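You operate a simulated robot arm through the tools that you are given. There is no shell and no other tool.

You run a simulated robot arm. Do the job below in one go: nothing can be reset, and whatever is moved stays where it is left.

Task
Put things in order on the work top of the side shelf. At the end: the red square adapter stands where the blue waisted adapter stood; the blue tub of cage nuts is on the cue board; the blue waisted adapter stands where the grey knurled coupler stood; the grey knurled coupler stands where the blue tub of cage nuts stood; whatever was shut is shut again. Leave all else as you found it, and nothing knocked over.

Only the result counts: the job must be done as asked and must still hold three seconds after the hand-in. Knocking over, shifting, dropping, spilling or breaking anything else fails it.

Robot
A 6-joint arm with a two-finger gripper, fixed in place. Base frame: the origin is at the foot of the arm, x ahead of it, y to its left, z up; the work surface is at about z = 0. Lengths are in mm, angles in rad, forces in N, time in s.
With the tool pointing down near the work surface it reaches from about 180 to 480 mm from the base axis. Its first joint turns from -1.152 to 1.152 rad. Payload 1.76 kg.
Tool frame: the origin (TCP) lies between the finger pads and is the grasp point; the fingertips stand 29 mm ahead of it; z points along the fingers, y is the line along which they close. The gripper opens to 82 mm; its body begins 58 mm behind the TCP.
Orientation is told as [roll, pitch, yaw] about the base's x, y, z axes, in that order, counted from this pose: with the fingers straight down and closing along the base's y, the tool's x points along the base's -x, its y along +y and its z along -z.

Tools
- The arm moves only by the tool apply_moves. Its argument "motion" is a list of rows, each a list of 3 entries, a list of its own where there are three numbers: the shift along the base's x, y, z in mm, then the turn, a rotation vector about the base's x, y, z in rad, then the opening, from 0 (shut) to 1 (fully open). In form: [[[tx, ty, tz], [rx, ry, rz], grip], ...]. A call has 1 to 20 rows; each row shifts and turns the commanded pose from where the row before left it. Rows are played at 5 a second. More than 50 mm and 0.15 rad between two rows, or a gripper value outside its range, and nothing of the call is played. A pose out of reach is approached as far as the arm can. The call stops where the force on the tool passes 40 N (or 10 N more than at its start, if that is more) or the arm is blocked; 0.2 s more then pass. Each finger travels about 203.5 mm/s and halts on what it meets, pressing with about 30 N; the grip force reading is that of the motor and also rises with nothing between the fingers. The clock runs only during rows and for 0.2 s after the last one: add rows that do not move to give the fingers time. It gives the time, the measured TCP pose, the force on the tool (base axes), the opening and the grip force at its end, in the units of the frame above (readings bear some noise), with the torque about the TCP (base axes, N m) and any sound that the robot's microphone picked up.
- Cameras (640 x 400 px; columns grow to the right, rows downward): "scene" is fixed at [57.2, 339.8, 413.9]; the picture's right is [-0.73, -0.68, 0.00], its down [-0.46, 0.49, -0.74] and it looks along [0.51, -0.54, -0.67] (base axes); focal length 234 px, centre (320, 200). "wrist" rides on the gripper at [79, 4, -90] in the tool frame; the picture's right is [-0.05, 1.00, 0.00], its down [-0.71, -0.04, -0.71] and it looks along [-0.71, -0.04, 0.71] (tool axes); focal length 256 px, centre (320, 200). There is no depth. A picture from a camera that has moved, and an enlarged one, comes with that camera's place and axes in the base frame and with its lens.
- get_image(camera): a new picture of that camera. No time passes.
- enlarge(camera, box): a new picture of the part [left, top, right, bottom] of that camera's present view, enlarged. No time passes.
- sign_off(): hands the job in; it is judged then, once.

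Places have to be worked out from the pictures, the camera data and where the tool is seen. Open the gripper and draw the arm clear of the work before you hand the job in, unless the task says otherwise.

The tools are called as a command line: name --argument value ..., lists and objects as JSON in quotes. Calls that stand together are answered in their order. apply_moves: Moves the arm, as the interface text tells. Its arguments: {"type":"object","properties":{"motion":{"type":"array"}},"required":["motion"]} The other tools are called the same way: get_image (camera) takes a picture; enlarge (camera, box) takes an enlarged picture of a part of a camera's view; sign_off () hands the job in.

At the start:

```text
clock: 0.0
ee_pos: [348.9, 36.9, 252.9]
ee_rot: [0.0, 0.002, -0.001]
force: [0.2, -0.3, -0.2]
ft_torque: [0.03, -0.02, 0.0]
opening: 82.0
grasp_force: 0.0
```

scene: 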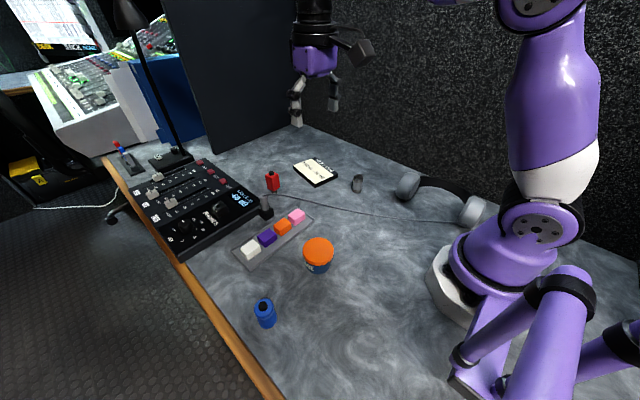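
wrist: 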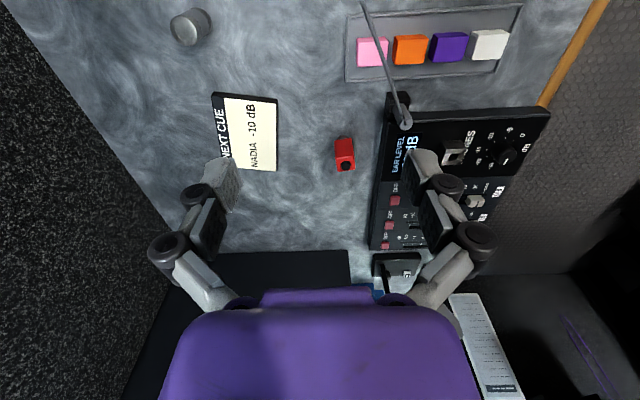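

The scene shows a mixer, a red adapter, a cue board, a grey coupler, an orange-lidded tub, and a blue adapter. I'll look at each closer first.

enlarge --camera "scene" --box '[220, 150, 400, 262]'

enlarge --camera "scene" --box '[220, 230, 380, 340]'

enlarge --camera "wrist" --box '[140, 0, 400, 180]'

enlarge --camera "scene" --box '[100, 120, 300, 245]'

```text
3.56 times, centred on (310, 206) of scene
camera zoom: at [57.2, 339.8, 413.9], right [-0.73, -0.68, 0.0], down [-0.46, 0.49, -0.74], along [0.51, -0.54, -0.67], focal length 830 px, centre (356, 179)
```

zoom: 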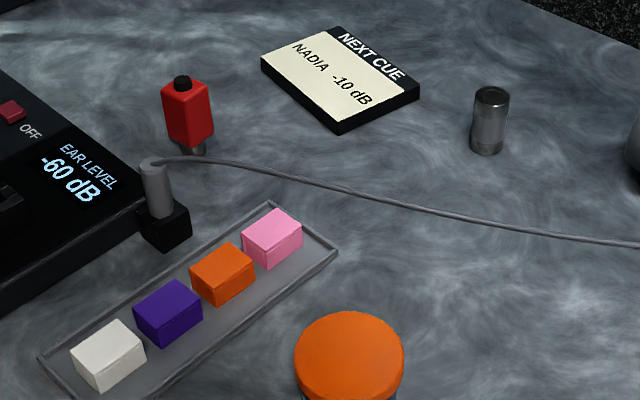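

```text
3.64 times, centred on (300, 285) of scene
camera zoom: at [57.2, 339.8, 413.9], right [-0.73, -0.68, 0.0], down [-0.46, 0.49, -0.74], along [0.51, -0.54, -0.67], focal length 849 px, centre (393, -109)
```

zoom: 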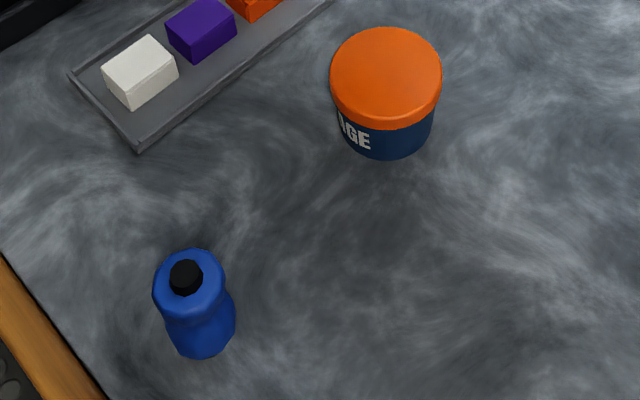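

```text
2.22 times, centred on (270, 90) of wrist
camera zoom: at [269.0, 41.7, 342.5], right [0.05, 1.0, 0.0], down [0.71, -0.04, 0.71], along [0.71, -0.04, -0.71], focal length 569 px, centre (431, 444)
```

zoom: 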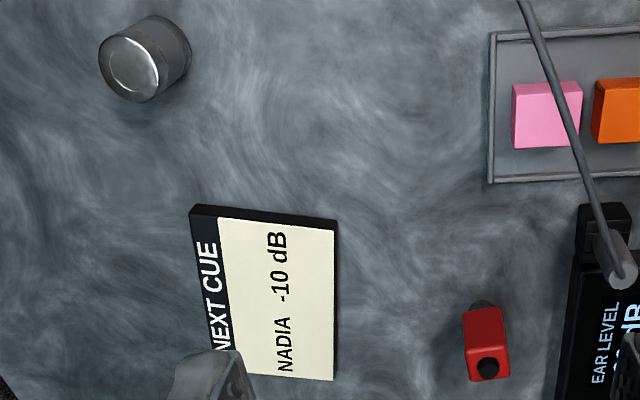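

```text
3.20 times, centred on (200, 182) of scene
camera zoom: at [57.2, 339.8, 413.9], right [-0.73, -0.68, 0.0], down [-0.46, 0.49, -0.74], along [0.51, -0.54, -0.67], focal length 748 px, centre (704, 256)
```

zoom: 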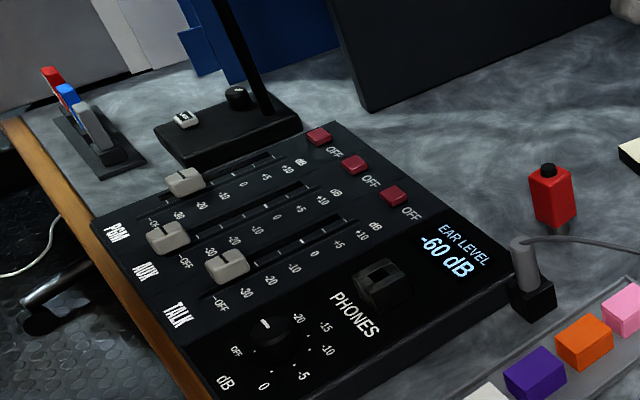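

The tub seems to stand at about (241,147) with its lid near z=46, the grey coupler at (322,-93), the blue adapter at (228,287), the red one at (478,65) and the board centre at (465,-75). I'll move above the tub to look at it with the wrist camera.

apply_moves --motion '[[[-28.5, 27.5, -13.2], [0, 0, 0], 1], [[-28.5, 27.5, -13.2], [0, 0, 0], 1], [[-28.5, 27.5, -13.2], [0, 0, 0], 1], [[-28.5, 27.5, -13.2], [0, 0, 0], 1], [[0, 0, 0], [0, 0, 0], 1]]'

```text
clock: 1.2
ee_pos: [235.5, 146.2, 202.7]
ee_rot: [0.001, -0.001, -0.002]
force: [0.3, 0.6, 0.7]
ft_torque: [0.02, -0.03, 0.0]
opening: 82.0
grasp_force: 0.1
```

The arm got to (235,146,203). I take pictures from here.

get_image --camera "wrist"

get_image --camera "scene"

```text
taken
camera wrist: at [156.0, 150.6, 291.4], right [0.05, 1.0, 0.0], down [0.71, -0.04, 0.71], along [0.71, -0.04, -0.71], focal length 256 px, centre (320, 200)
```

wrist: 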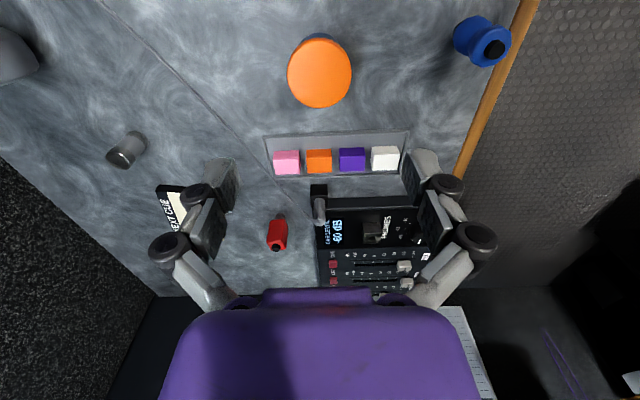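

```text
taken
```

scene: 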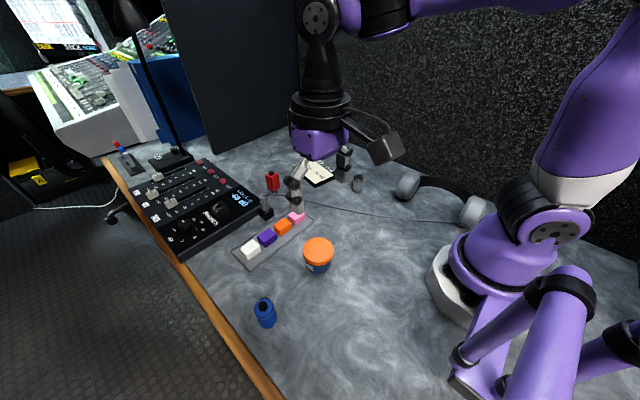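

The tub lid is centred in the wrist view, at about (239,146). I enlarge it and the other objects to judge the lid overhang and shapes.

enlarge --camera "scene" --box '[290, 225, 354, 265]'

enlarge --camera "scene" --box '[290, 245, 346, 280]'

enlarge --camera "wrist" --box '[260, 20, 388, 100]'

enlarge --camera "wrist" --box '[230, 170, 358, 250]'

enlarge --camera "scene" --box '[230, 285, 294, 325]'

```text
10.00 times, centred on (322, 245) of scene
camera zoom: at [57.2, 339.8, 413.9], right [-0.73, -0.68, 0.0], down [-0.46, 0.49, -0.74], along [0.51, -0.54, -0.67], focal length 2336 px, centre (300, -250)
```

zoom: 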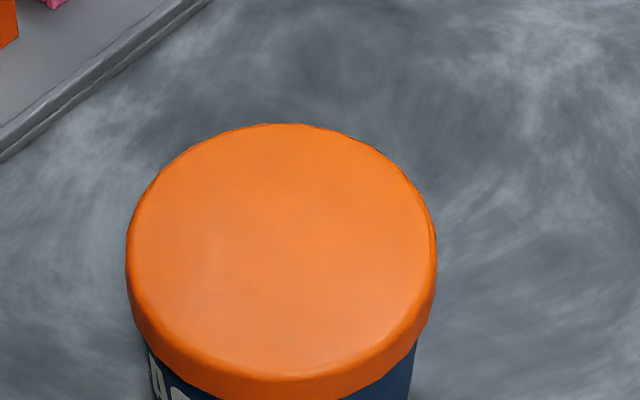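

```text
11.43 times, centred on (318, 262) of scene
camera zoom: at [57.2, 339.8, 413.9], right [-0.73, -0.68, 0.0], down [-0.46, 0.49, -0.74], along [0.51, -0.54, -0.67], focal length 2670 px, centre (343, -514)
```

zoom: 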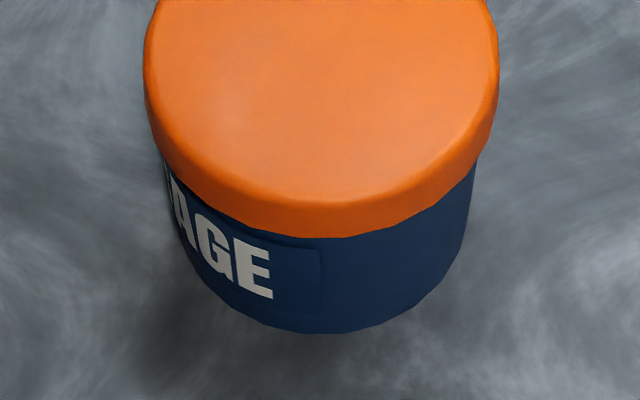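

```text
5.00 times, centred on (324, 60) of wrist
camera zoom: at [156.0, 150.6, 291.4], right [0.05, 1.0, 0.0], down [0.71, -0.04, 0.71], along [0.71, -0.04, -0.71], focal length 1280 px, centre (300, 900)
```

zoom: 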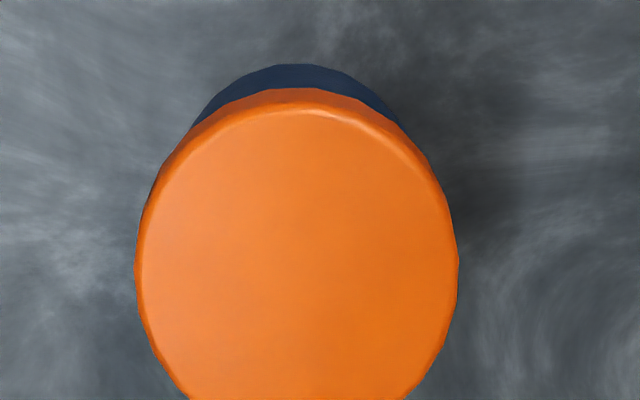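

```text
5.00 times, centred on (294, 210) of wrist
camera zoom: at [156.0, 150.6, 291.4], right [0.05, 1.0, 0.0], down [0.71, -0.04, 0.71], along [0.71, -0.04, -0.71], focal length 1280 px, centre (450, 150)
```

zoom: 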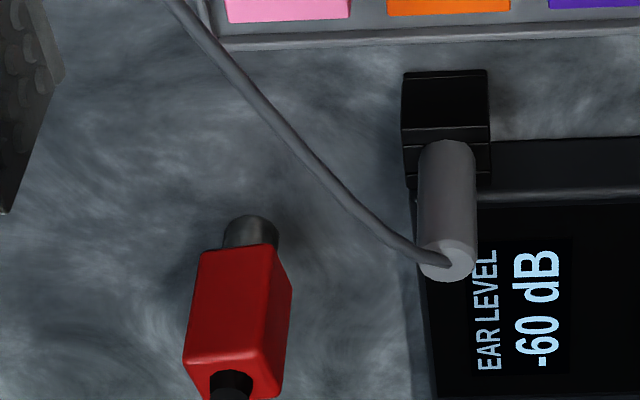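

```text
10.00 times, centred on (262, 305) of scene
camera zoom: at [57.2, 339.8, 413.9], right [-0.73, -0.68, 0.0], down [-0.46, 0.49, -0.74], along [0.51, -0.54, -0.67], focal length 2336 px, centre (900, -850)
```

zoom: 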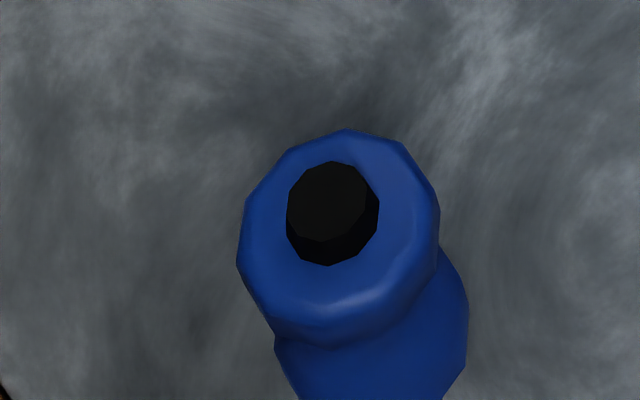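

The tub's lid spans about z=37–46 and overhangs the body by ~3 mm. I want to see the finger shape to decide how to hold the body below the lid.

enlarge --camera "scene" --box '[265, 85, 409, 215]'

enlarge --camera "wrist" --box '[140, 140, 500, 320]'

```text
3.08 times, centred on (337, 150) of scene
camera zoom: at [57.2, 339.8, 413.9], right [-0.73, -0.68, 0.0], down [-0.46, 0.49, -0.74], along [0.51, -0.54, -0.67], focal length 719 px, centre (268, 354)
```

zoom: 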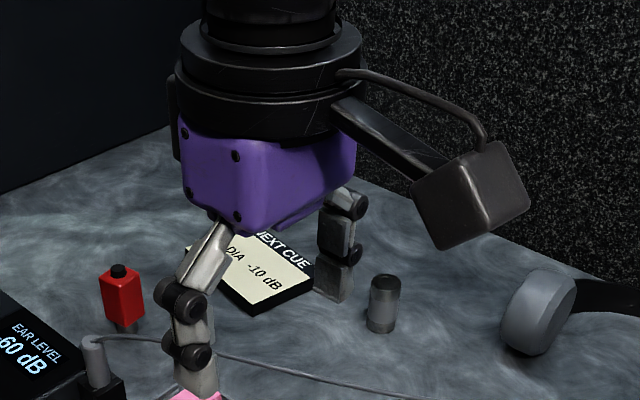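

```text
1.78 times, centred on (320, 230) of wrist
camera zoom: at [156.0, 150.6, 291.4], right [0.05, 1.0, 0.0], down [0.71, -0.04, 0.71], along [0.71, -0.04, -0.71], focal length 455 px, centre (320, 147)
```

zoom: 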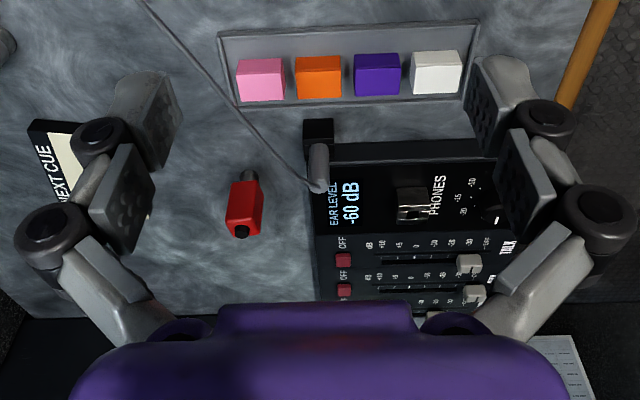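

I'll check the finger shape at smaller openings in free air (57 mm and then 25 mm).

apply_moves --motion '[[[0, 0, 0], [0, 0, 0], 0.68], [[0, 0, 0], [0, 0, 0], 0.68]]'

enlarge --camera "wrist" --box '[140, 120, 500, 320]'

apply_moves --motion '[[[0, 0, 0], [0, 0, 0], 0.32], [[0, 0, 0], [0, 0, 0], 0.32]]'

enlarge --camera "wrist" --box '[140, 120, 500, 320]'

```text
clock: 1.8
ee_pos: [236.3, 144.7, 202.0]
ee_rot: [0.001, 0.0, -0.001]
force: [0.4, -0.5, -0.2]
ft_torque: [0.02, -0.01, -0.01]
opening: 55.9
grasp_force: 0.1
```

```text
1.78 times, centred on (320, 220) of wrist
camera zoom: at [156.3, 150.4, 291.5], right [0.05, 1.0, 0.0], down [0.71, -0.04, 0.71], along [0.71, -0.04, -0.71], focal length 455 px, centre (320, 164)
```

zoom: 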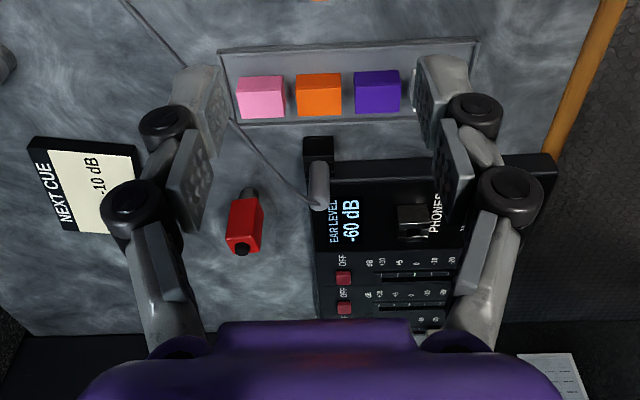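

```text
clock: 2.4
ee_pos: [236.3, 145.7, 202.7]
ee_rot: [0.0, 0.0, -0.002]
force: [0.1, 0.1, 0.5]
ft_torque: [-0.01, 0.02, 0.01]
opening: 26.3
grasp_force: 0.0
```

```text
1.78 times, centred on (320, 220) of wrist
camera zoom: at [156.4, 150.4, 291.6], right [0.05, 1.0, 0.0], down [0.71, -0.04, 0.71], along [0.71, -0.04, -0.71], focal length 455 px, centre (320, 164)
```

zoom: 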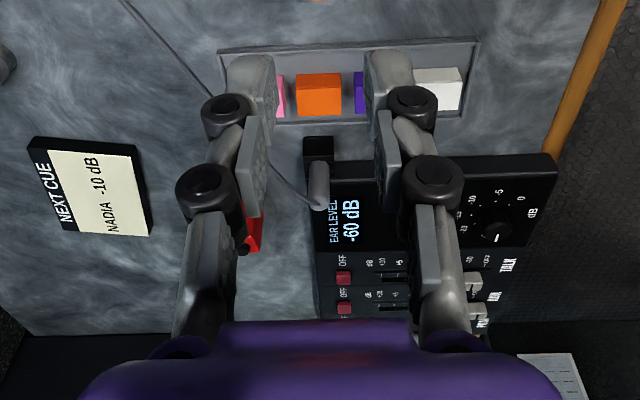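

The finger pads stay parallel, so vertical fingers will meet the lid rim. I'll open up, descend around the tub, and close gently as a probe, then lift only a few millimetres to see whether lid and body come together.

apply_moves --motion '[[[0, 0, 0], [0, 0, 0], 1], [[1, 0.5, -30], [0, 0, 0], 1], [[1, 0.5, -30], [0, 0, 0], 1], [[1, 0.5, -30], [0, 0, 0], 1], [[1, 0, -30], [0, 0, 0], 1], [[0, 0, -20], [0, 0, 0], 1], [[0, 0, -15], [0, 0, 0], 1], [[0, 0, -12], [0, 0, 0], 1], [[0, 0, 0], [0, 0, 0], 1]]'

get_image --camera "scene"

get_image --camera "wrist"

```text
clock: 4.4
ee_pos: [238.6, 148.7, 33.0]
ee_rot: [-0.001, 0.0, -0.001]
force: [-0.7, 0.1, 0.3]
ft_torque: [-0.01, 0.01, -0.01]
opening: 82.2
grasp_force: 0.1
```

```text
taken
```

scene: 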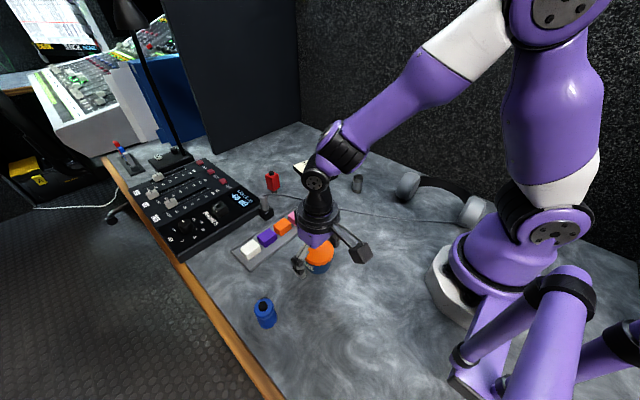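

```text
taken
camera wrist: at [159.1, 153.3, 123.4], right [0.05, 1.0, 0.0], down [0.71, -0.04, 0.71], along [0.71, -0.04, -0.71], focal length 256 px, centre (320, 200)
```

wrist: 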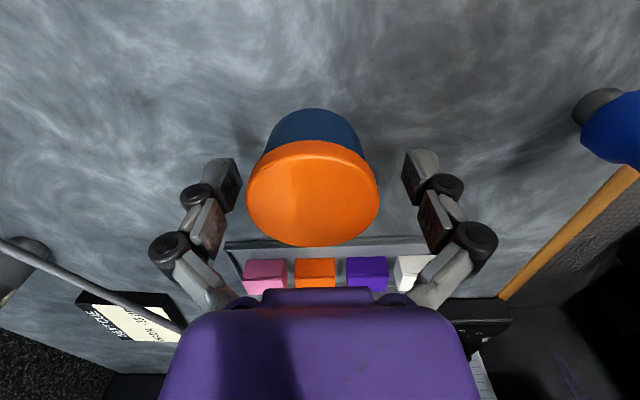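

The tub is centred between the fingers at about (241,146). I make a small centring shift, then close on it.

apply_moves --motion '[[[1.5, -1.5, 0], [0, 0, 0], 1], [[0, 0, 0], [0, 0, 0], 0.6], [[0, 0, 0], [0, 0, 0], 0.6], [[0, 0, 0], [0, 0, 0], 0.6]]'

enlarge --camera "wrist" --box '[160, 80, 480, 280]'

enlarge --camera "scene" --box '[270, 200, 382, 290]'

```text
clock: 5.4
ee_pos: [239.6, 147.2, 34.2]
ee_rot: [0.002, 0.001, 0.0]
force: [-2.2, -1.3, 10.9]
ft_torque: [-0.08, -0.04, 0.03]
opening: 57.2
grasp_force: 29.8
```

```text
2.00 times, centred on (320, 180) of wrist
camera zoom: at [160.5, 152.0, 123.6], right [0.05, 1.0, 0.0], down [0.71, -0.04, 0.71], along [0.71, -0.04, -0.71], focal length 512 px, centre (320, 240)
```

zoom: 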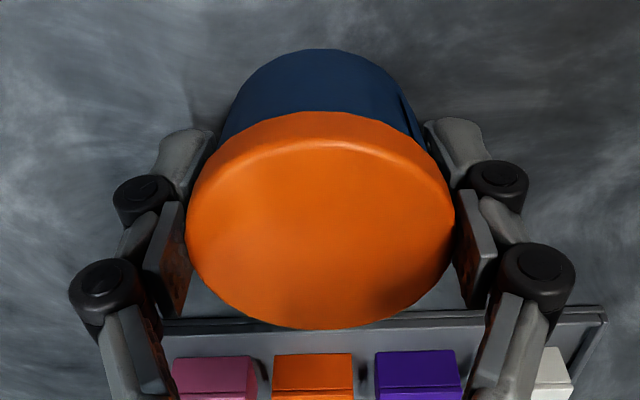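

```text
4.44 times, centred on (326, 245) of scene
camera zoom: at [57.2, 339.8, 414.0], right [-0.73, -0.68, 0.0], down [-0.46, 0.49, -0.74], along [0.51, -0.54, -0.67], focal length 1038 px, centre (293, 0)
```

zoom: 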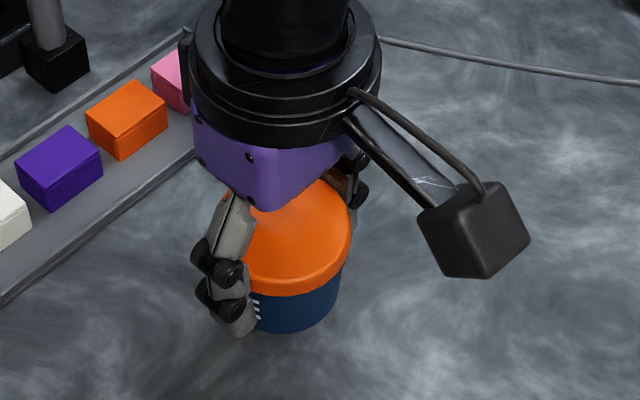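

The pads hold the lid at 57.2 mm, with 11 N pushing up, so the tips seem to touch the table when closed. I lift 5 mm as a probe and look whether the body comes too.

apply_moves --motion '[[[0, 0, 2], [0, 0, 0], 0.6], [[0, 0, 2], [0, 0, 0], 0.6], [[0, 0, 2], [0, 0, 0], 0.6], [[0, 0, 0], [0, 0, 0], 0.6]]'

enlarge --camera "wrist" --box '[160, 80, 480, 280]'

enlarge --camera "scene" --box '[270, 200, 382, 290]'

```text
clock: 6.4
ee_pos: [241.1, 147.1, 40.6]
ee_rot: [0.001, 0.001, 0.0]
force: [-0.2, 0.3, -0.9]
ft_torque: [0.02, -0.02, 0.0]
opening: 56.8
grasp_force: 30.1
```

```text
2.00 times, centred on (320, 180) of wrist
camera zoom: at [160.7, 152.1, 129.0], right [0.05, 1.0, 0.0], down [0.71, -0.04, 0.71], along [0.71, -0.04, -0.71], focal length 512 px, centre (320, 240)
```

zoom: 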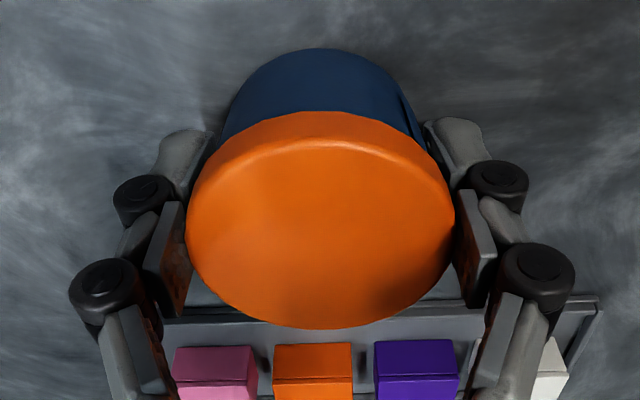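

```text
4.44 times, centred on (326, 245) of scene
camera zoom: at [57.2, 339.8, 413.9], right [-0.73, -0.68, 0.0], down [-0.46, 0.49, -0.74], along [0.51, -0.54, -0.67], focal length 1038 px, centre (293, 0)
```

zoom: 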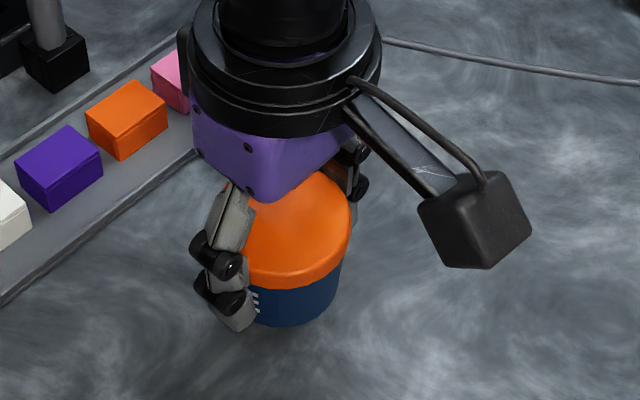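

Lid and body rise together, with a total weight of only about 1 N. I'd rather hold it a bit higher so the tips don't touch when placing: I set it back, reopen, raise 6 mm and regrip.

apply_moves --motion '[[[0, 0, -2.5], [0, 0, 0], 0.6], [[0, 0, -2.5], [0, 0, 0], 0.6], [[0, 0, 0], [0, 0, 0], 0.6], [[0, 0, 0], [0, 0, 0], 0.85], [[0, 0, 3], [0, 0, 0], 0.85], [[0, 0, 3.5], [0, 0, 0], 0.85], [[0, 0, 0], [0, 0, 0], 0.85], [[0, 0, 0], [0, 0, 0], 0.5], [[0, 0, 0], [0, 0, 0], 0.5], [[0, 0, 0], [0, 0, 0], 0.5]]'

enlarge --camera "wrist" --box '[160, 80, 480, 280]'

```text
clock: 8.6
ee_pos: [239.9, 147.8, 41.4]
ee_rot: [0.001, -0.002, -0.001]
force: [-0.2, 1.7, 10.4]
ft_torque: [0.02, -0.06, -0.01]
opening: 57.8
grasp_force: 29.8
```

```text
2.00 times, centred on (320, 180) of wrist
camera zoom: at [161.2, 151.7, 130.1], right [0.05, 1.0, 0.0], down [0.71, -0.04, 0.71], along [0.71, -0.04, -0.71], focal length 512 px, centre (320, 240)
```

zoom: 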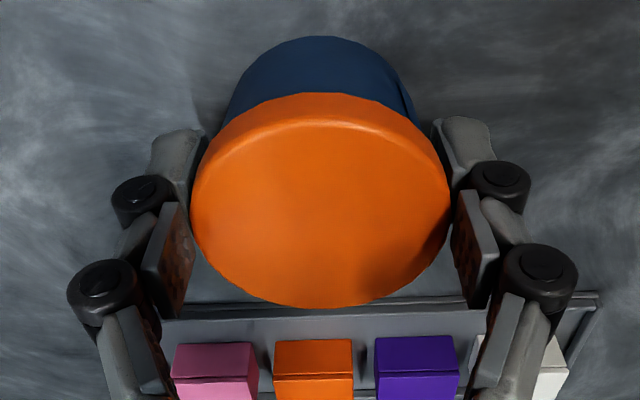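

Grip again holds the lid at 57.8 mm; the 10 N comes from the fingers' arc while closing. Now I lift to about 150 mm.

apply_moves --motion '[[[0, 0, 5], [0, 0, 0], 0.5], [[0, 0, 20], [0, 0, 0], 0.5], [[0, 0, 40], [0, 0, 0], 0.5], [[0, 0, 40], [0, 0, 0], 0.5], [[0, 0, 0], [0, 0, 0], 0.5]]'

get_image --camera "wrist"

get_image --camera "scene"

```text
clock: 9.8
ee_pos: [241.0, 148.0, 147.1]
ee_rot: [0.0, 0.0, 0.001]
force: [-0.2, 0.0, -1.5]
ft_torque: [-0.02, 0.04, -0.01]
opening: 57.5
grasp_force: 29.7
```

```text
taken
camera wrist: at [160.6, 151.0, 236.4], right [0.05, 1.0, 0.0], down [0.71, -0.04, 0.71], along [0.71, -0.04, -0.71], focal length 256 px, centre (320, 200)
```

wrist: 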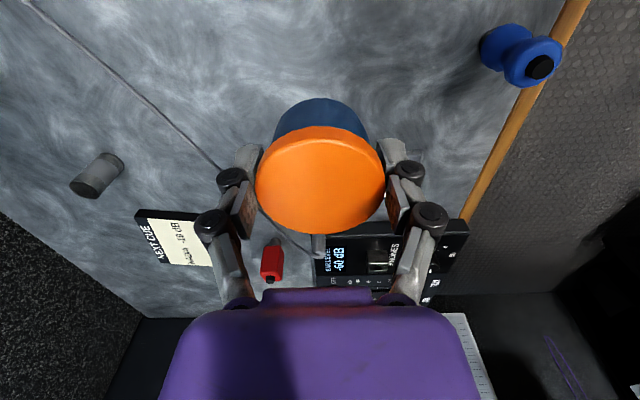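

```text
taken
```

scene: 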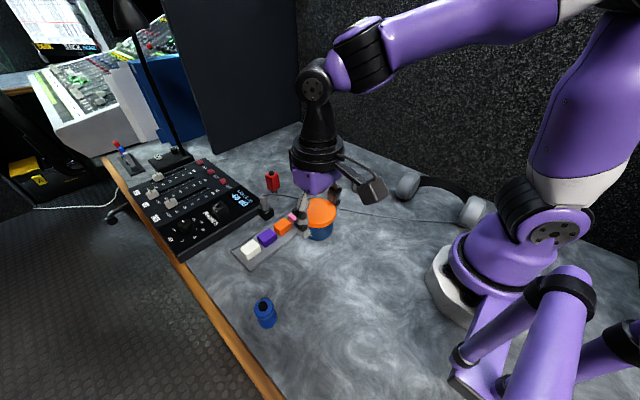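

The tub hangs level with its lid on. I carry it at this height toward the board, stopping at about (440,-72).

apply_moves --motion '[[[28.4, -31.3, 0], [0, 0, 0], 0.5], [[28.4, -31.3, 0], [0, 0, 0], 0.5], [[28.4, -31.3, 0], [0, 0, 0], 0.5], [[28.4, -31.3, 0], [0, 0, 0], 0.5], [[28.4, -31.3, 0], [0, 0, 0], 0.5], [[28.4, -31.3, 0], [0, 0, 0], 0.5], [[28.4, -31.3, 0], [0, 0, 0], 0.5], [[0, 0, 0], [0, 0, 0], 0.5]]'

get_image --camera "wrist"

get_image --camera "scene"

```text
clock: 11.6
ee_pos: [441.6, -73.6, 145.1]
ee_rot: [0.001, 0.0, -0.001]
force: [-0.1, 0.1, -1.8]
ft_torque: [-0.02, 0.02, -0.03]
opening: 57.6
grasp_force: 30.2
```

```text
taken
camera wrist: at [361.3, -68.6, 235.8], right [0.05, 1.0, 0.0], down [0.71, -0.04, 0.71], along [0.7, -0.04, -0.71], focal length 256 px, centre (320, 200)
```

wrist: 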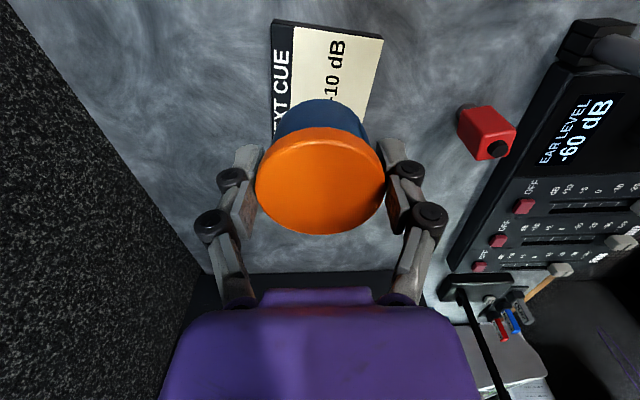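

```text
taken
```

scene: 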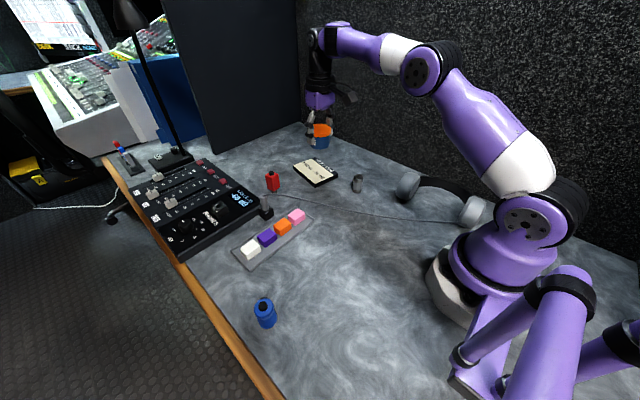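

The board's near corners compute to about (401,-103) and (415,-23), so its centre is near (464,-73). I shift to (456,-72) and descend to just above it.

apply_moves --motion '[[[15, 0.5, 0], [0, 0, 0], 0.5], [[0, 0, -30], [0, 0, 0], 0.5], [[0, 0, -30], [0, 0, 0], 0.5], [[0, 0, -20], [0, 0, 0], 0.5], [[0, 0, -8], [0, 0, 0], 0.5], [[0, 0, 0], [0, 0, 0], 0.5]]'

get_image --camera "wrist"

enlarge --camera "scene" --box '[265, 110, 377, 200]'

```text
clock: 13.0
ee_pos: [453.4, -71.9, 57.4]
ee_rot: [0.0, 0.0, 0.0]
force: [0.2, 0.6, -2.0]
ft_torque: [-0.01, 0.01, -0.03]
opening: 57.6
grasp_force: 30.1
```

```text
taken
camera wrist: at [374.4, -67.0, 147.4], right [0.05, 1.0, 0.0], down [0.71, -0.04, 0.71], along [0.71, -0.04, -0.71], focal length 256 px, centre (320, 200)
```

wrist: 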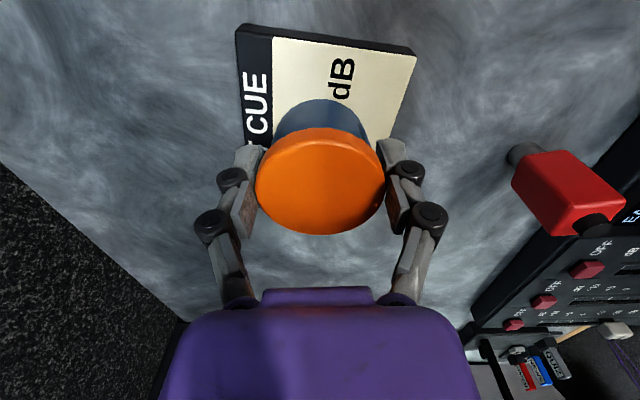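

```text
4.44 times, centred on (321, 155) of scene
camera zoom: at [57.2, 339.8, 413.9], right [-0.73, -0.68, 0.0], down [-0.46, 0.49, -0.74], along [0.51, -0.54, -0.67], focal length 1038 px, centre (316, 400)
```

zoom: 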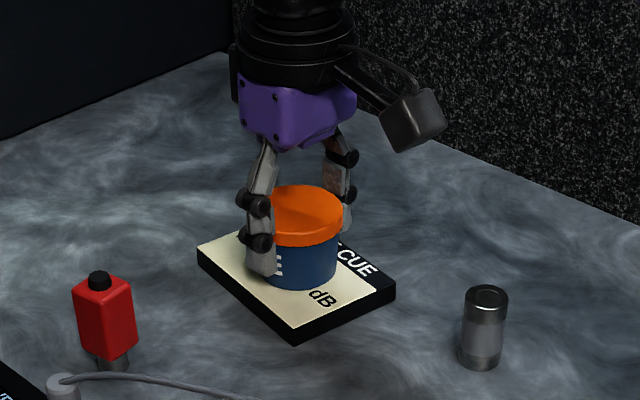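

The tub hovers over the board a few mm up. I nudge it slightly further toward the board's centre and lower slowly.

apply_moves --motion '[[[5, -2, 0], [0, 0, 0], 0.5], [[0, 0, -3], [0, 0, 0], 0.5], [[0, 0, -1.5], [0, 0, 0], 0.5], [[0, 0, -1], [0, 0, 0], 0.5], [[0, 0, 0], [0, 0, 0], 0.5]]'

enlarge --camera "scene" --box '[285, 130, 349, 190]'

```text
clock: 14.2
ee_pos: [458.0, -75.0, 53.1]
ee_rot: [0.001, -0.002, -0.003]
force: [3.0, -2.7, 13.3]
ft_torque: [-0.07, -0.21, -0.01]
opening: 57.1
grasp_force: 30.2
```

```text
6.67 times, centred on (317, 160) of scene
camera zoom: at [57.2, 339.8, 413.9], right [-0.73, -0.68, 0.0], down [-0.46, 0.49, -0.74], along [0.51, -0.54, -0.67], focal length 1557 px, centre (340, 467)
```

zoom: 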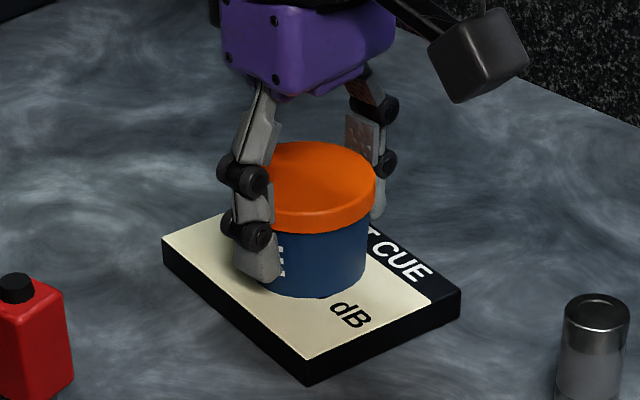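

Contact with the board shows at 13 N. I ease off slightly, open the fingers and rise.

apply_moves --motion '[[[0, 0, 0.8], [0, 0, 0], 0.5], [[0, 0, 0], [0, 0, 0], 0.75], [[0, 0, 0], [0, 0, 0], 0.9], [[0, 0, 0], [0, 0, 0], 0.9], [[0, 0, 20], [0, 0, 0], 0.9], [[0, 0, 40], [0, 0, 0], 0.9], [[0, 0, 40], [0, 0, 0], 0.9], [[0, 0, 0], [0, 0, 0], 0.9]]'

get_image --camera "wrist"

enlarge --camera "scene" --box '[265, 110, 377, 200]'

```text
clock: 16.0
ee_pos: [456.0, -73.4, 153.0]
ee_rot: [0.0, 0.0, 0.001]
force: [-0.6, -0.3, -0.5]
ft_torque: [-0.01, -0.02, 0.01]
opening: 73.8
grasp_force: 0.0
```

```text
taken
camera wrist: at [376.0, -69.5, 243.3], right [0.05, 1.0, 0.0], down [0.71, -0.04, 0.71], along [0.71, -0.04, -0.71], focal length 256 px, centre (320, 200)
```

wrist: 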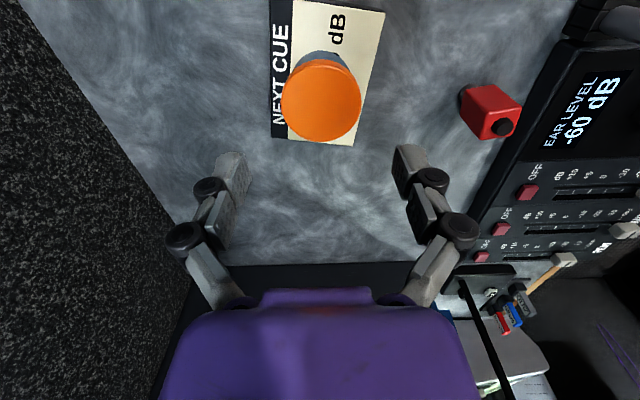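

```text
4.44 times, centred on (321, 155) of scene
camera zoom: at [57.2, 339.8, 413.9], right [-0.73, -0.68, 0.0], down [-0.46, 0.49, -0.74], along [0.51, -0.54, -0.67], focal length 1038 px, centre (316, 400)
```

zoom: 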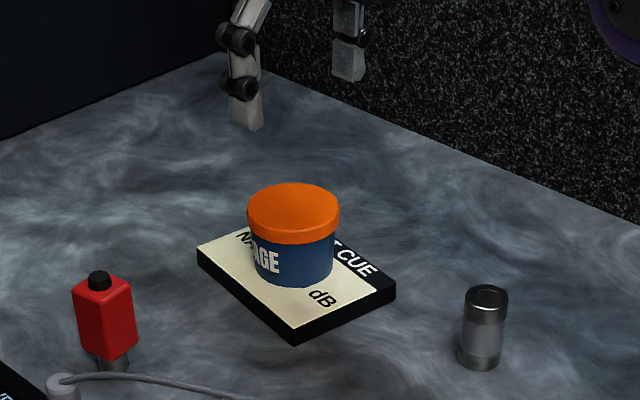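

The tub stands on the board with its lid on, and the board hasn't moved. Next I move above the grey coupler at about (322,-93).

apply_moves --motion '[[[-45, -6.5, 0], [0, 0, 0], 0.9], [[-45, -6.5, 0], [0, 0, 0], 0.7], [[-45, -6.5, 0], [0, 0, 0], 0.7], [[0, 0, 0], [0, 0, 0], 0.7]]'

get_image --camera "wrist"

enlarge --camera "wrist" --box '[256, 40, 384, 120]'

enlarge --camera "scene" --box '[325, 165, 389, 205]'

```text
clock: 17.0
ee_pos: [323.1, -92.6, 155.8]
ee_rot: [-0.001, -0.002, 0.0]
force: [0.4, 0.9, -0.5]
ft_torque: [0.03, 0.01, -0.01]
opening: 57.4
grasp_force: 0.1
```

```text
taken
camera wrist: at [243.7, -87.0, 245.1], right [0.05, 1.0, 0.0], down [0.7, -0.04, 0.71], along [0.71, -0.04, -0.71], focal length 256 px, centre (320, 200)
```

wrist: 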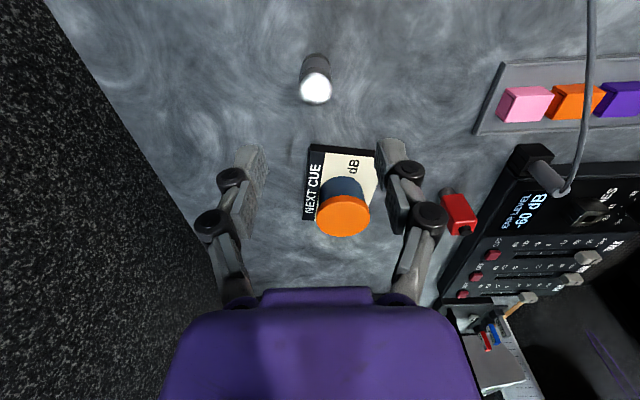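

```text
5.00 times, centred on (320, 80) of wrist
camera zoom: at [243.7, -87.0, 245.1], right [0.05, 1.0, 0.0], down [0.7, -0.04, 0.71], along [0.71, -0.04, -0.71], focal length 1280 px, centre (320, 800)
```

zoom: 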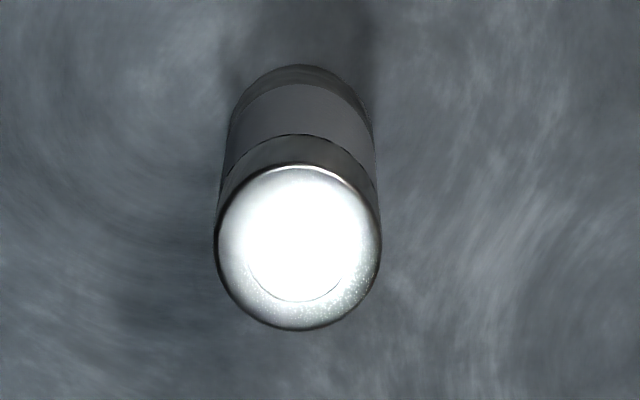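

```text
10.00 times, centred on (357, 185) of scene
camera zoom: at [57.2, 339.8, 413.9], right [-0.73, -0.68, 0.0], down [-0.46, 0.49, -0.74], along [0.51, -0.54, -0.67], focal length 2336 px, centre (-50, 350)
```

zoom: 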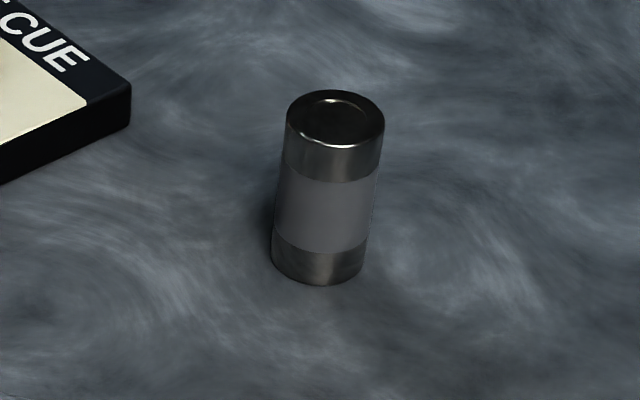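

The coupler is a 25 mm cylinder about 46 mm tall at about (322.5,-94). I descend over it with the tips kept well above the table.

apply_moves --motion '[[[-1, -0.7, -30], [0, 0, 0], 0.7], [[0, 0, -30], [0, 0, 0], 0.7], [[0, 0, -25], [0, 0, 0], 0.7], [[0, 0, -15], [0, 0, 0], 0.7], [[0, 0, -7], [0, 0, 0], 0.7], [[0, 0, 0], [0, 0, 0], 0.7]]'

get_image --camera "wrist"

enlarge --camera "scene" --box '[315, 130, 411, 210]'

```text
clock: 18.4
ee_pos: [323.0, -93.1, 44.2]
ee_rot: [-0.001, 0.0, 0.0]
force: [0.2, -0.6, -1.0]
ft_torque: [-0.05, -0.02, -0.01]
opening: 57.3
grasp_force: 0.1
```

```text
taken
camera wrist: at [242.8, -88.4, 134.9], right [0.05, 1.0, 0.0], down [0.71, -0.04, 0.71], along [0.71, -0.04, -0.71], focal length 256 px, centre (320, 200)
```

wrist: 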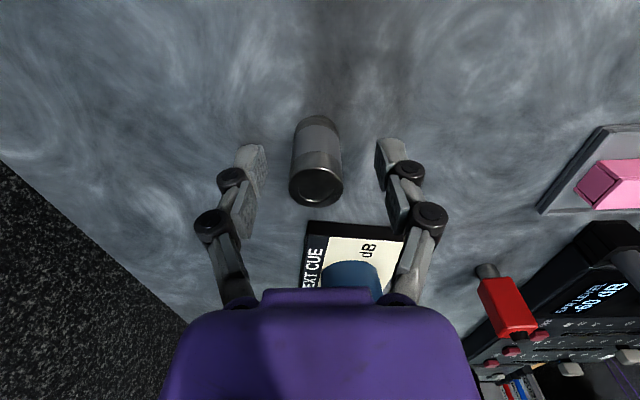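

```text
5.00 times, centred on (363, 170) of scene
camera zoom: at [57.2, 339.8, 413.9], right [-0.73, -0.68, 0.0], down [-0.46, 0.49, -0.74], along [0.51, -0.54, -0.67], focal length 1168 px, centre (105, 350)
```

zoom: 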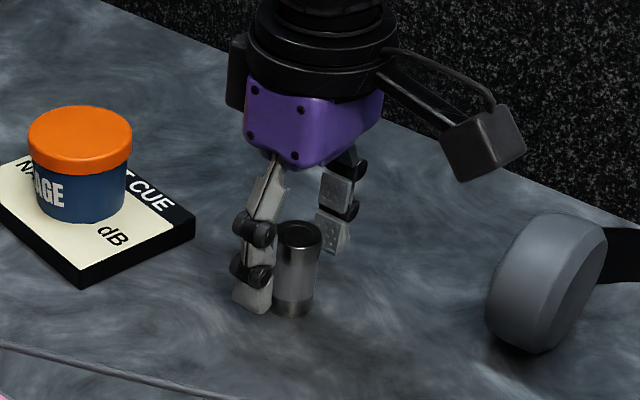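

The coupler sits ~1.5 mm to the -y side of the tool centre, at about (323,-94.7). I centre on it and close.

apply_moves --motion '[[[0.5, -1.6, 0], [0, 0, 0], 0.7], [[0, 0, 0], [0, 0, 0], 0.45], [[0, 0, 0], [0, 0, 0], 0.25], [[0, 0, 0], [0, 0, 0], 0.15], [[0, 0, 0], [0, 0, 0], 0.15]]'

enlarge --camera "wrist" --box '[220, 100, 420, 225]'

enlarge --camera "scene" --box '[315, 130, 411, 210]'

```text
clock: 19.6
ee_pos: [324.0, -95.2, 46.4]
ee_rot: [0.0, 0.001, 0.001]
force: [-0.1, 0.1, 0.9]
ft_torque: [-0.07, 0.0, -0.01]
opening: 24.7
grasp_force: 29.6
```

```text
3.20 times, centred on (320, 162) of wrist
camera zoom: at [243.1, -90.6, 135.7], right [0.05, 1.0, 0.0], down [0.71, -0.04, 0.71], along [0.71, -0.04, -0.71], focal length 819 px, centre (320, 320)
```

zoom: 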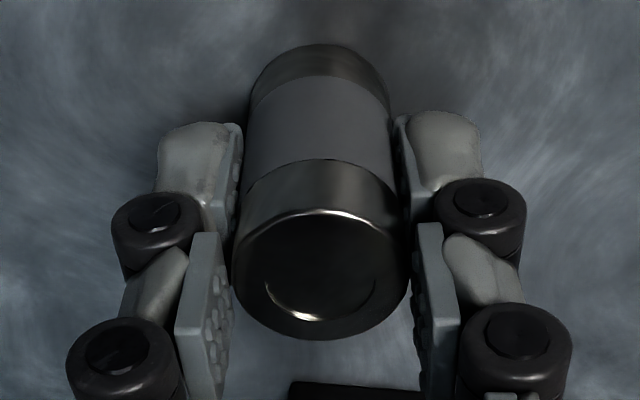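

```text
5.00 times, centred on (363, 170) of scene
camera zoom: at [57.2, 339.8, 413.9], right [-0.73, -0.68, 0.0], down [-0.46, 0.49, -0.74], along [0.51, -0.54, -0.67], focal length 1168 px, centre (105, 350)
```

zoom: 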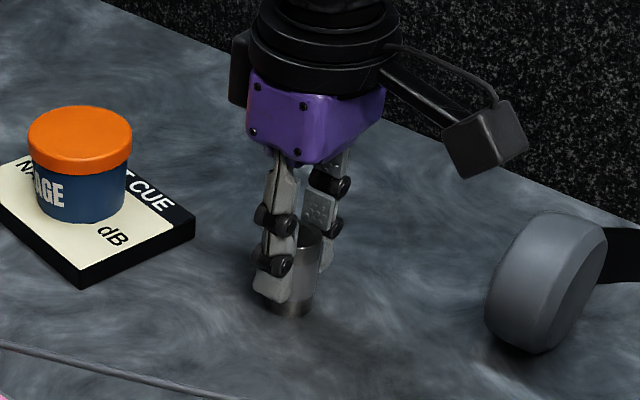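

Firm grip at 24.7 mm around the coupler. I lift it and carry it to the tub's former place at (241,146.7).

apply_moves --motion '[[[0, 0, 5], [0, 0, 0], 0.15], [[0, 0, 25], [0, 0, 0], 0.15], [[0, 0, 40], [0, 0, 0], 0.15], [[0, 0, 30], [0, 0, 0], 0.15], [[-13.8, 40.4, 0], [0, 0, 0], 0.15], [[-13.8, 40.4, 0], [0, 0, 0], 0.15], [[-13.8, 40.4, 0], [0, 0, 0], 0.15], [[-13.8, 40.4, 0], [0, 0, 0], 0.15], [[-13.8, 40.4, 0], [0, 0, 0], 0.15], [[-13.7, 40.2, 0], [0, 0, 0], 0.15], [[0, 0, 0], [0, 0, 0], 0.15]]'

get_image --camera "wrist"

get_image --camera "scene"

```text
clock: 22.0
ee_pos: [241.6, 147.0, 147.5]
ee_rot: [0.001, -0.001, -0.001]
force: [0.0, -0.4, -0.6]
ft_torque: [-0.02, -0.01, 0.04]
opening: 24.6
grasp_force: 29.8
```

```text
taken
camera wrist: at [161.7, 151.6, 236.7], right [0.05, 1.0, 0.0], down [0.71, -0.04, 0.71], along [0.71, -0.04, -0.71], focal length 256 px, centre (320, 200)
```

wrist: 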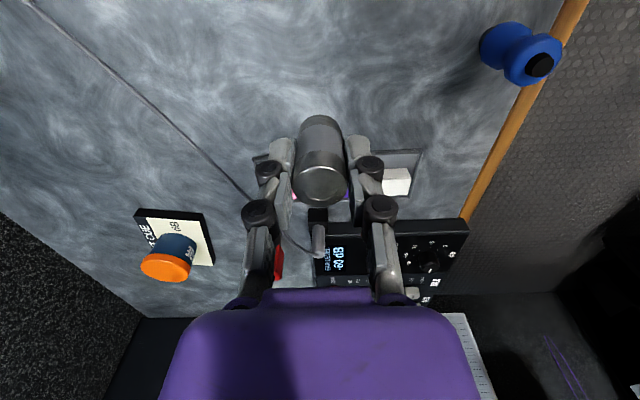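

```text
taken
```

scene: 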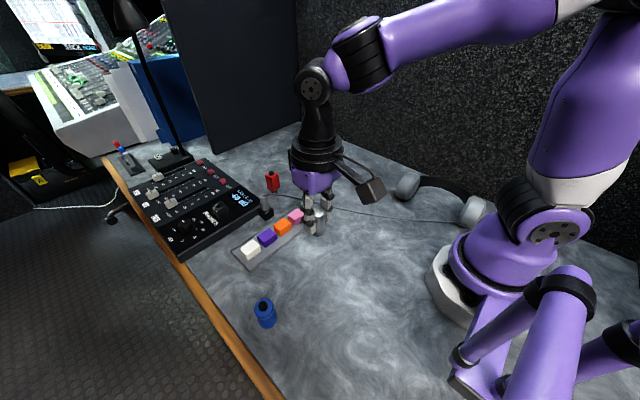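

The coupler hangs straight at the tub's old spot. I lower it to just above the table, then feel for contact.

apply_moves --motion '[[[-0.5, -0.3, -30], [0, 0, 0], 0.15], [[0, 0, -30], [0, 0, 0], 0.15], [[0, 0, -20], [0, 0, 0], 0.15], [[0, 0, -12], [0, 0, 0], 0.15], [[0, 0, -4], [0, 0, 0], 0.15], [[0, 0, -2], [0, 0, 0], 0.15], [[0, 0, 0], [0, 0, 0], 0.15]]'

enlarge --camera "scene" --box '[270, 200, 366, 280]'

```text
clock: 23.6
ee_pos: [240.5, 145.3, 47.2]
ee_rot: [0.0, 0.0, 0.0]
force: [-0.7, 0.2, -0.6]
ft_torque: [-0.02, -0.01, 0.0]
opening: 24.2
grasp_force: 30.3
```

```text
5.00 times, centred on (318, 240) of scene
camera zoom: at [57.2, 339.8, 413.9], right [-0.73, -0.68, 0.0], down [-0.46, 0.49, -0.74], along [0.51, -0.54, -0.67], focal length 1168 px, centre (330, 0)
```

zoom: 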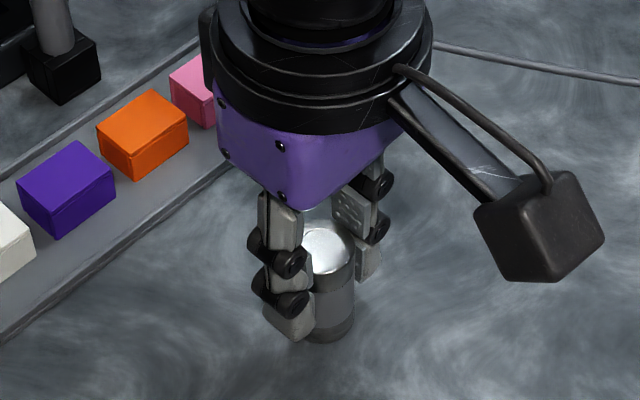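

No contact yet; the coupler is about 2 mm above the surface. I lower in 1 mm steps.

apply_moves --motion '[[[0, 0, -1], [0, 0, 0], 0.15], [[0, 0, -1], [0, 0, 0], 0.15], [[0, 0, 0], [0, 0, 0], 0.15]]'

```text
clock: 24.4
ee_pos: [241.1, 146.5, 46.2]
ee_rot: [0.0, -0.001, 0.0]
force: [0.7, -0.5, -0.3]
ft_torque: [0.01, -0.04, -0.02]
opening: 24.8
grasp_force: 29.9
```

apply_moves --motion '[[[0, 0, -0.8], [0, 0, 0], 0.15], [[0, 0, -0.8], [0, 0, 0], 0.15], [[0, 0, 0], [0, 0, 0], 0.15]]'

```text
clock: 25.2
ee_pos: [240.5, 146.6, 43.1]
ee_rot: [0.001, -0.004, -0.002]
force: [0.6, -3.6, 22.0]
ft_torque: [-0.13, -0.06, 0.04]
opening: 24.7
grasp_force: 29.8
```

The coupler is now on the table (22 N). I ease up half a millimetre, open the fingers and rise.

apply_moves --motion '[[[0, 0, 0.7], [0, 0, 0], 0.15], [[0, 0, 0], [0, 0, 0], 0.4], [[0, 0, 0], [0, 0, 0], 0.7], [[0, 0, 0], [0, 0, 0], 0.7], [[0, 0, 25], [0, 0, 0], 0.7], [[0, 0, 40], [0, 0, 0], 0.7], [[0, 0, 40], [0, 0, 0], 0.7], [[0, 0, 0], [0, 0, 0], 0.7]]'

get_image --camera "wrist"

enlarge --camera "scene" --box '[230, 210, 374, 330]'

```text
clock: 27.0
ee_pos: [238.5, 146.0, 150.3]
ee_rot: [0.0, -0.001, -0.002]
force: [0.1, -0.4, 0.0]
ft_torque: [0.02, 0.03, 0.0]
opening: 57.2
grasp_force: 0.1
```

```text
taken
camera wrist: at [159.5, 149.9, 240.0], right [0.05, 1.0, 0.0], down [0.71, -0.04, 0.71], along [0.71, -0.04, -0.71], focal length 256 px, centre (320, 200)
```

wrist: 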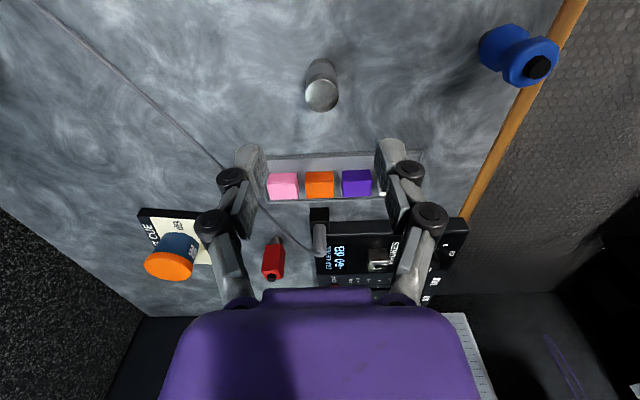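

```text
3.33 times, centred on (302, 270) of scene
camera zoom: at [57.2, 339.8, 413.9], right [-0.73, -0.68, 0.0], down [-0.46, 0.49, -0.74], along [0.51, -0.54, -0.67], focal length 779 px, centre (380, -33)
```

zoom: 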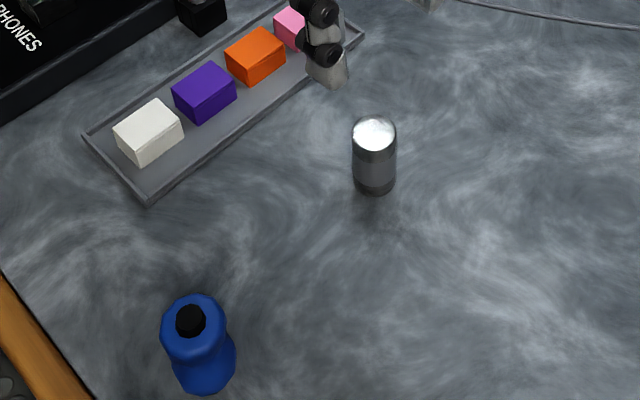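

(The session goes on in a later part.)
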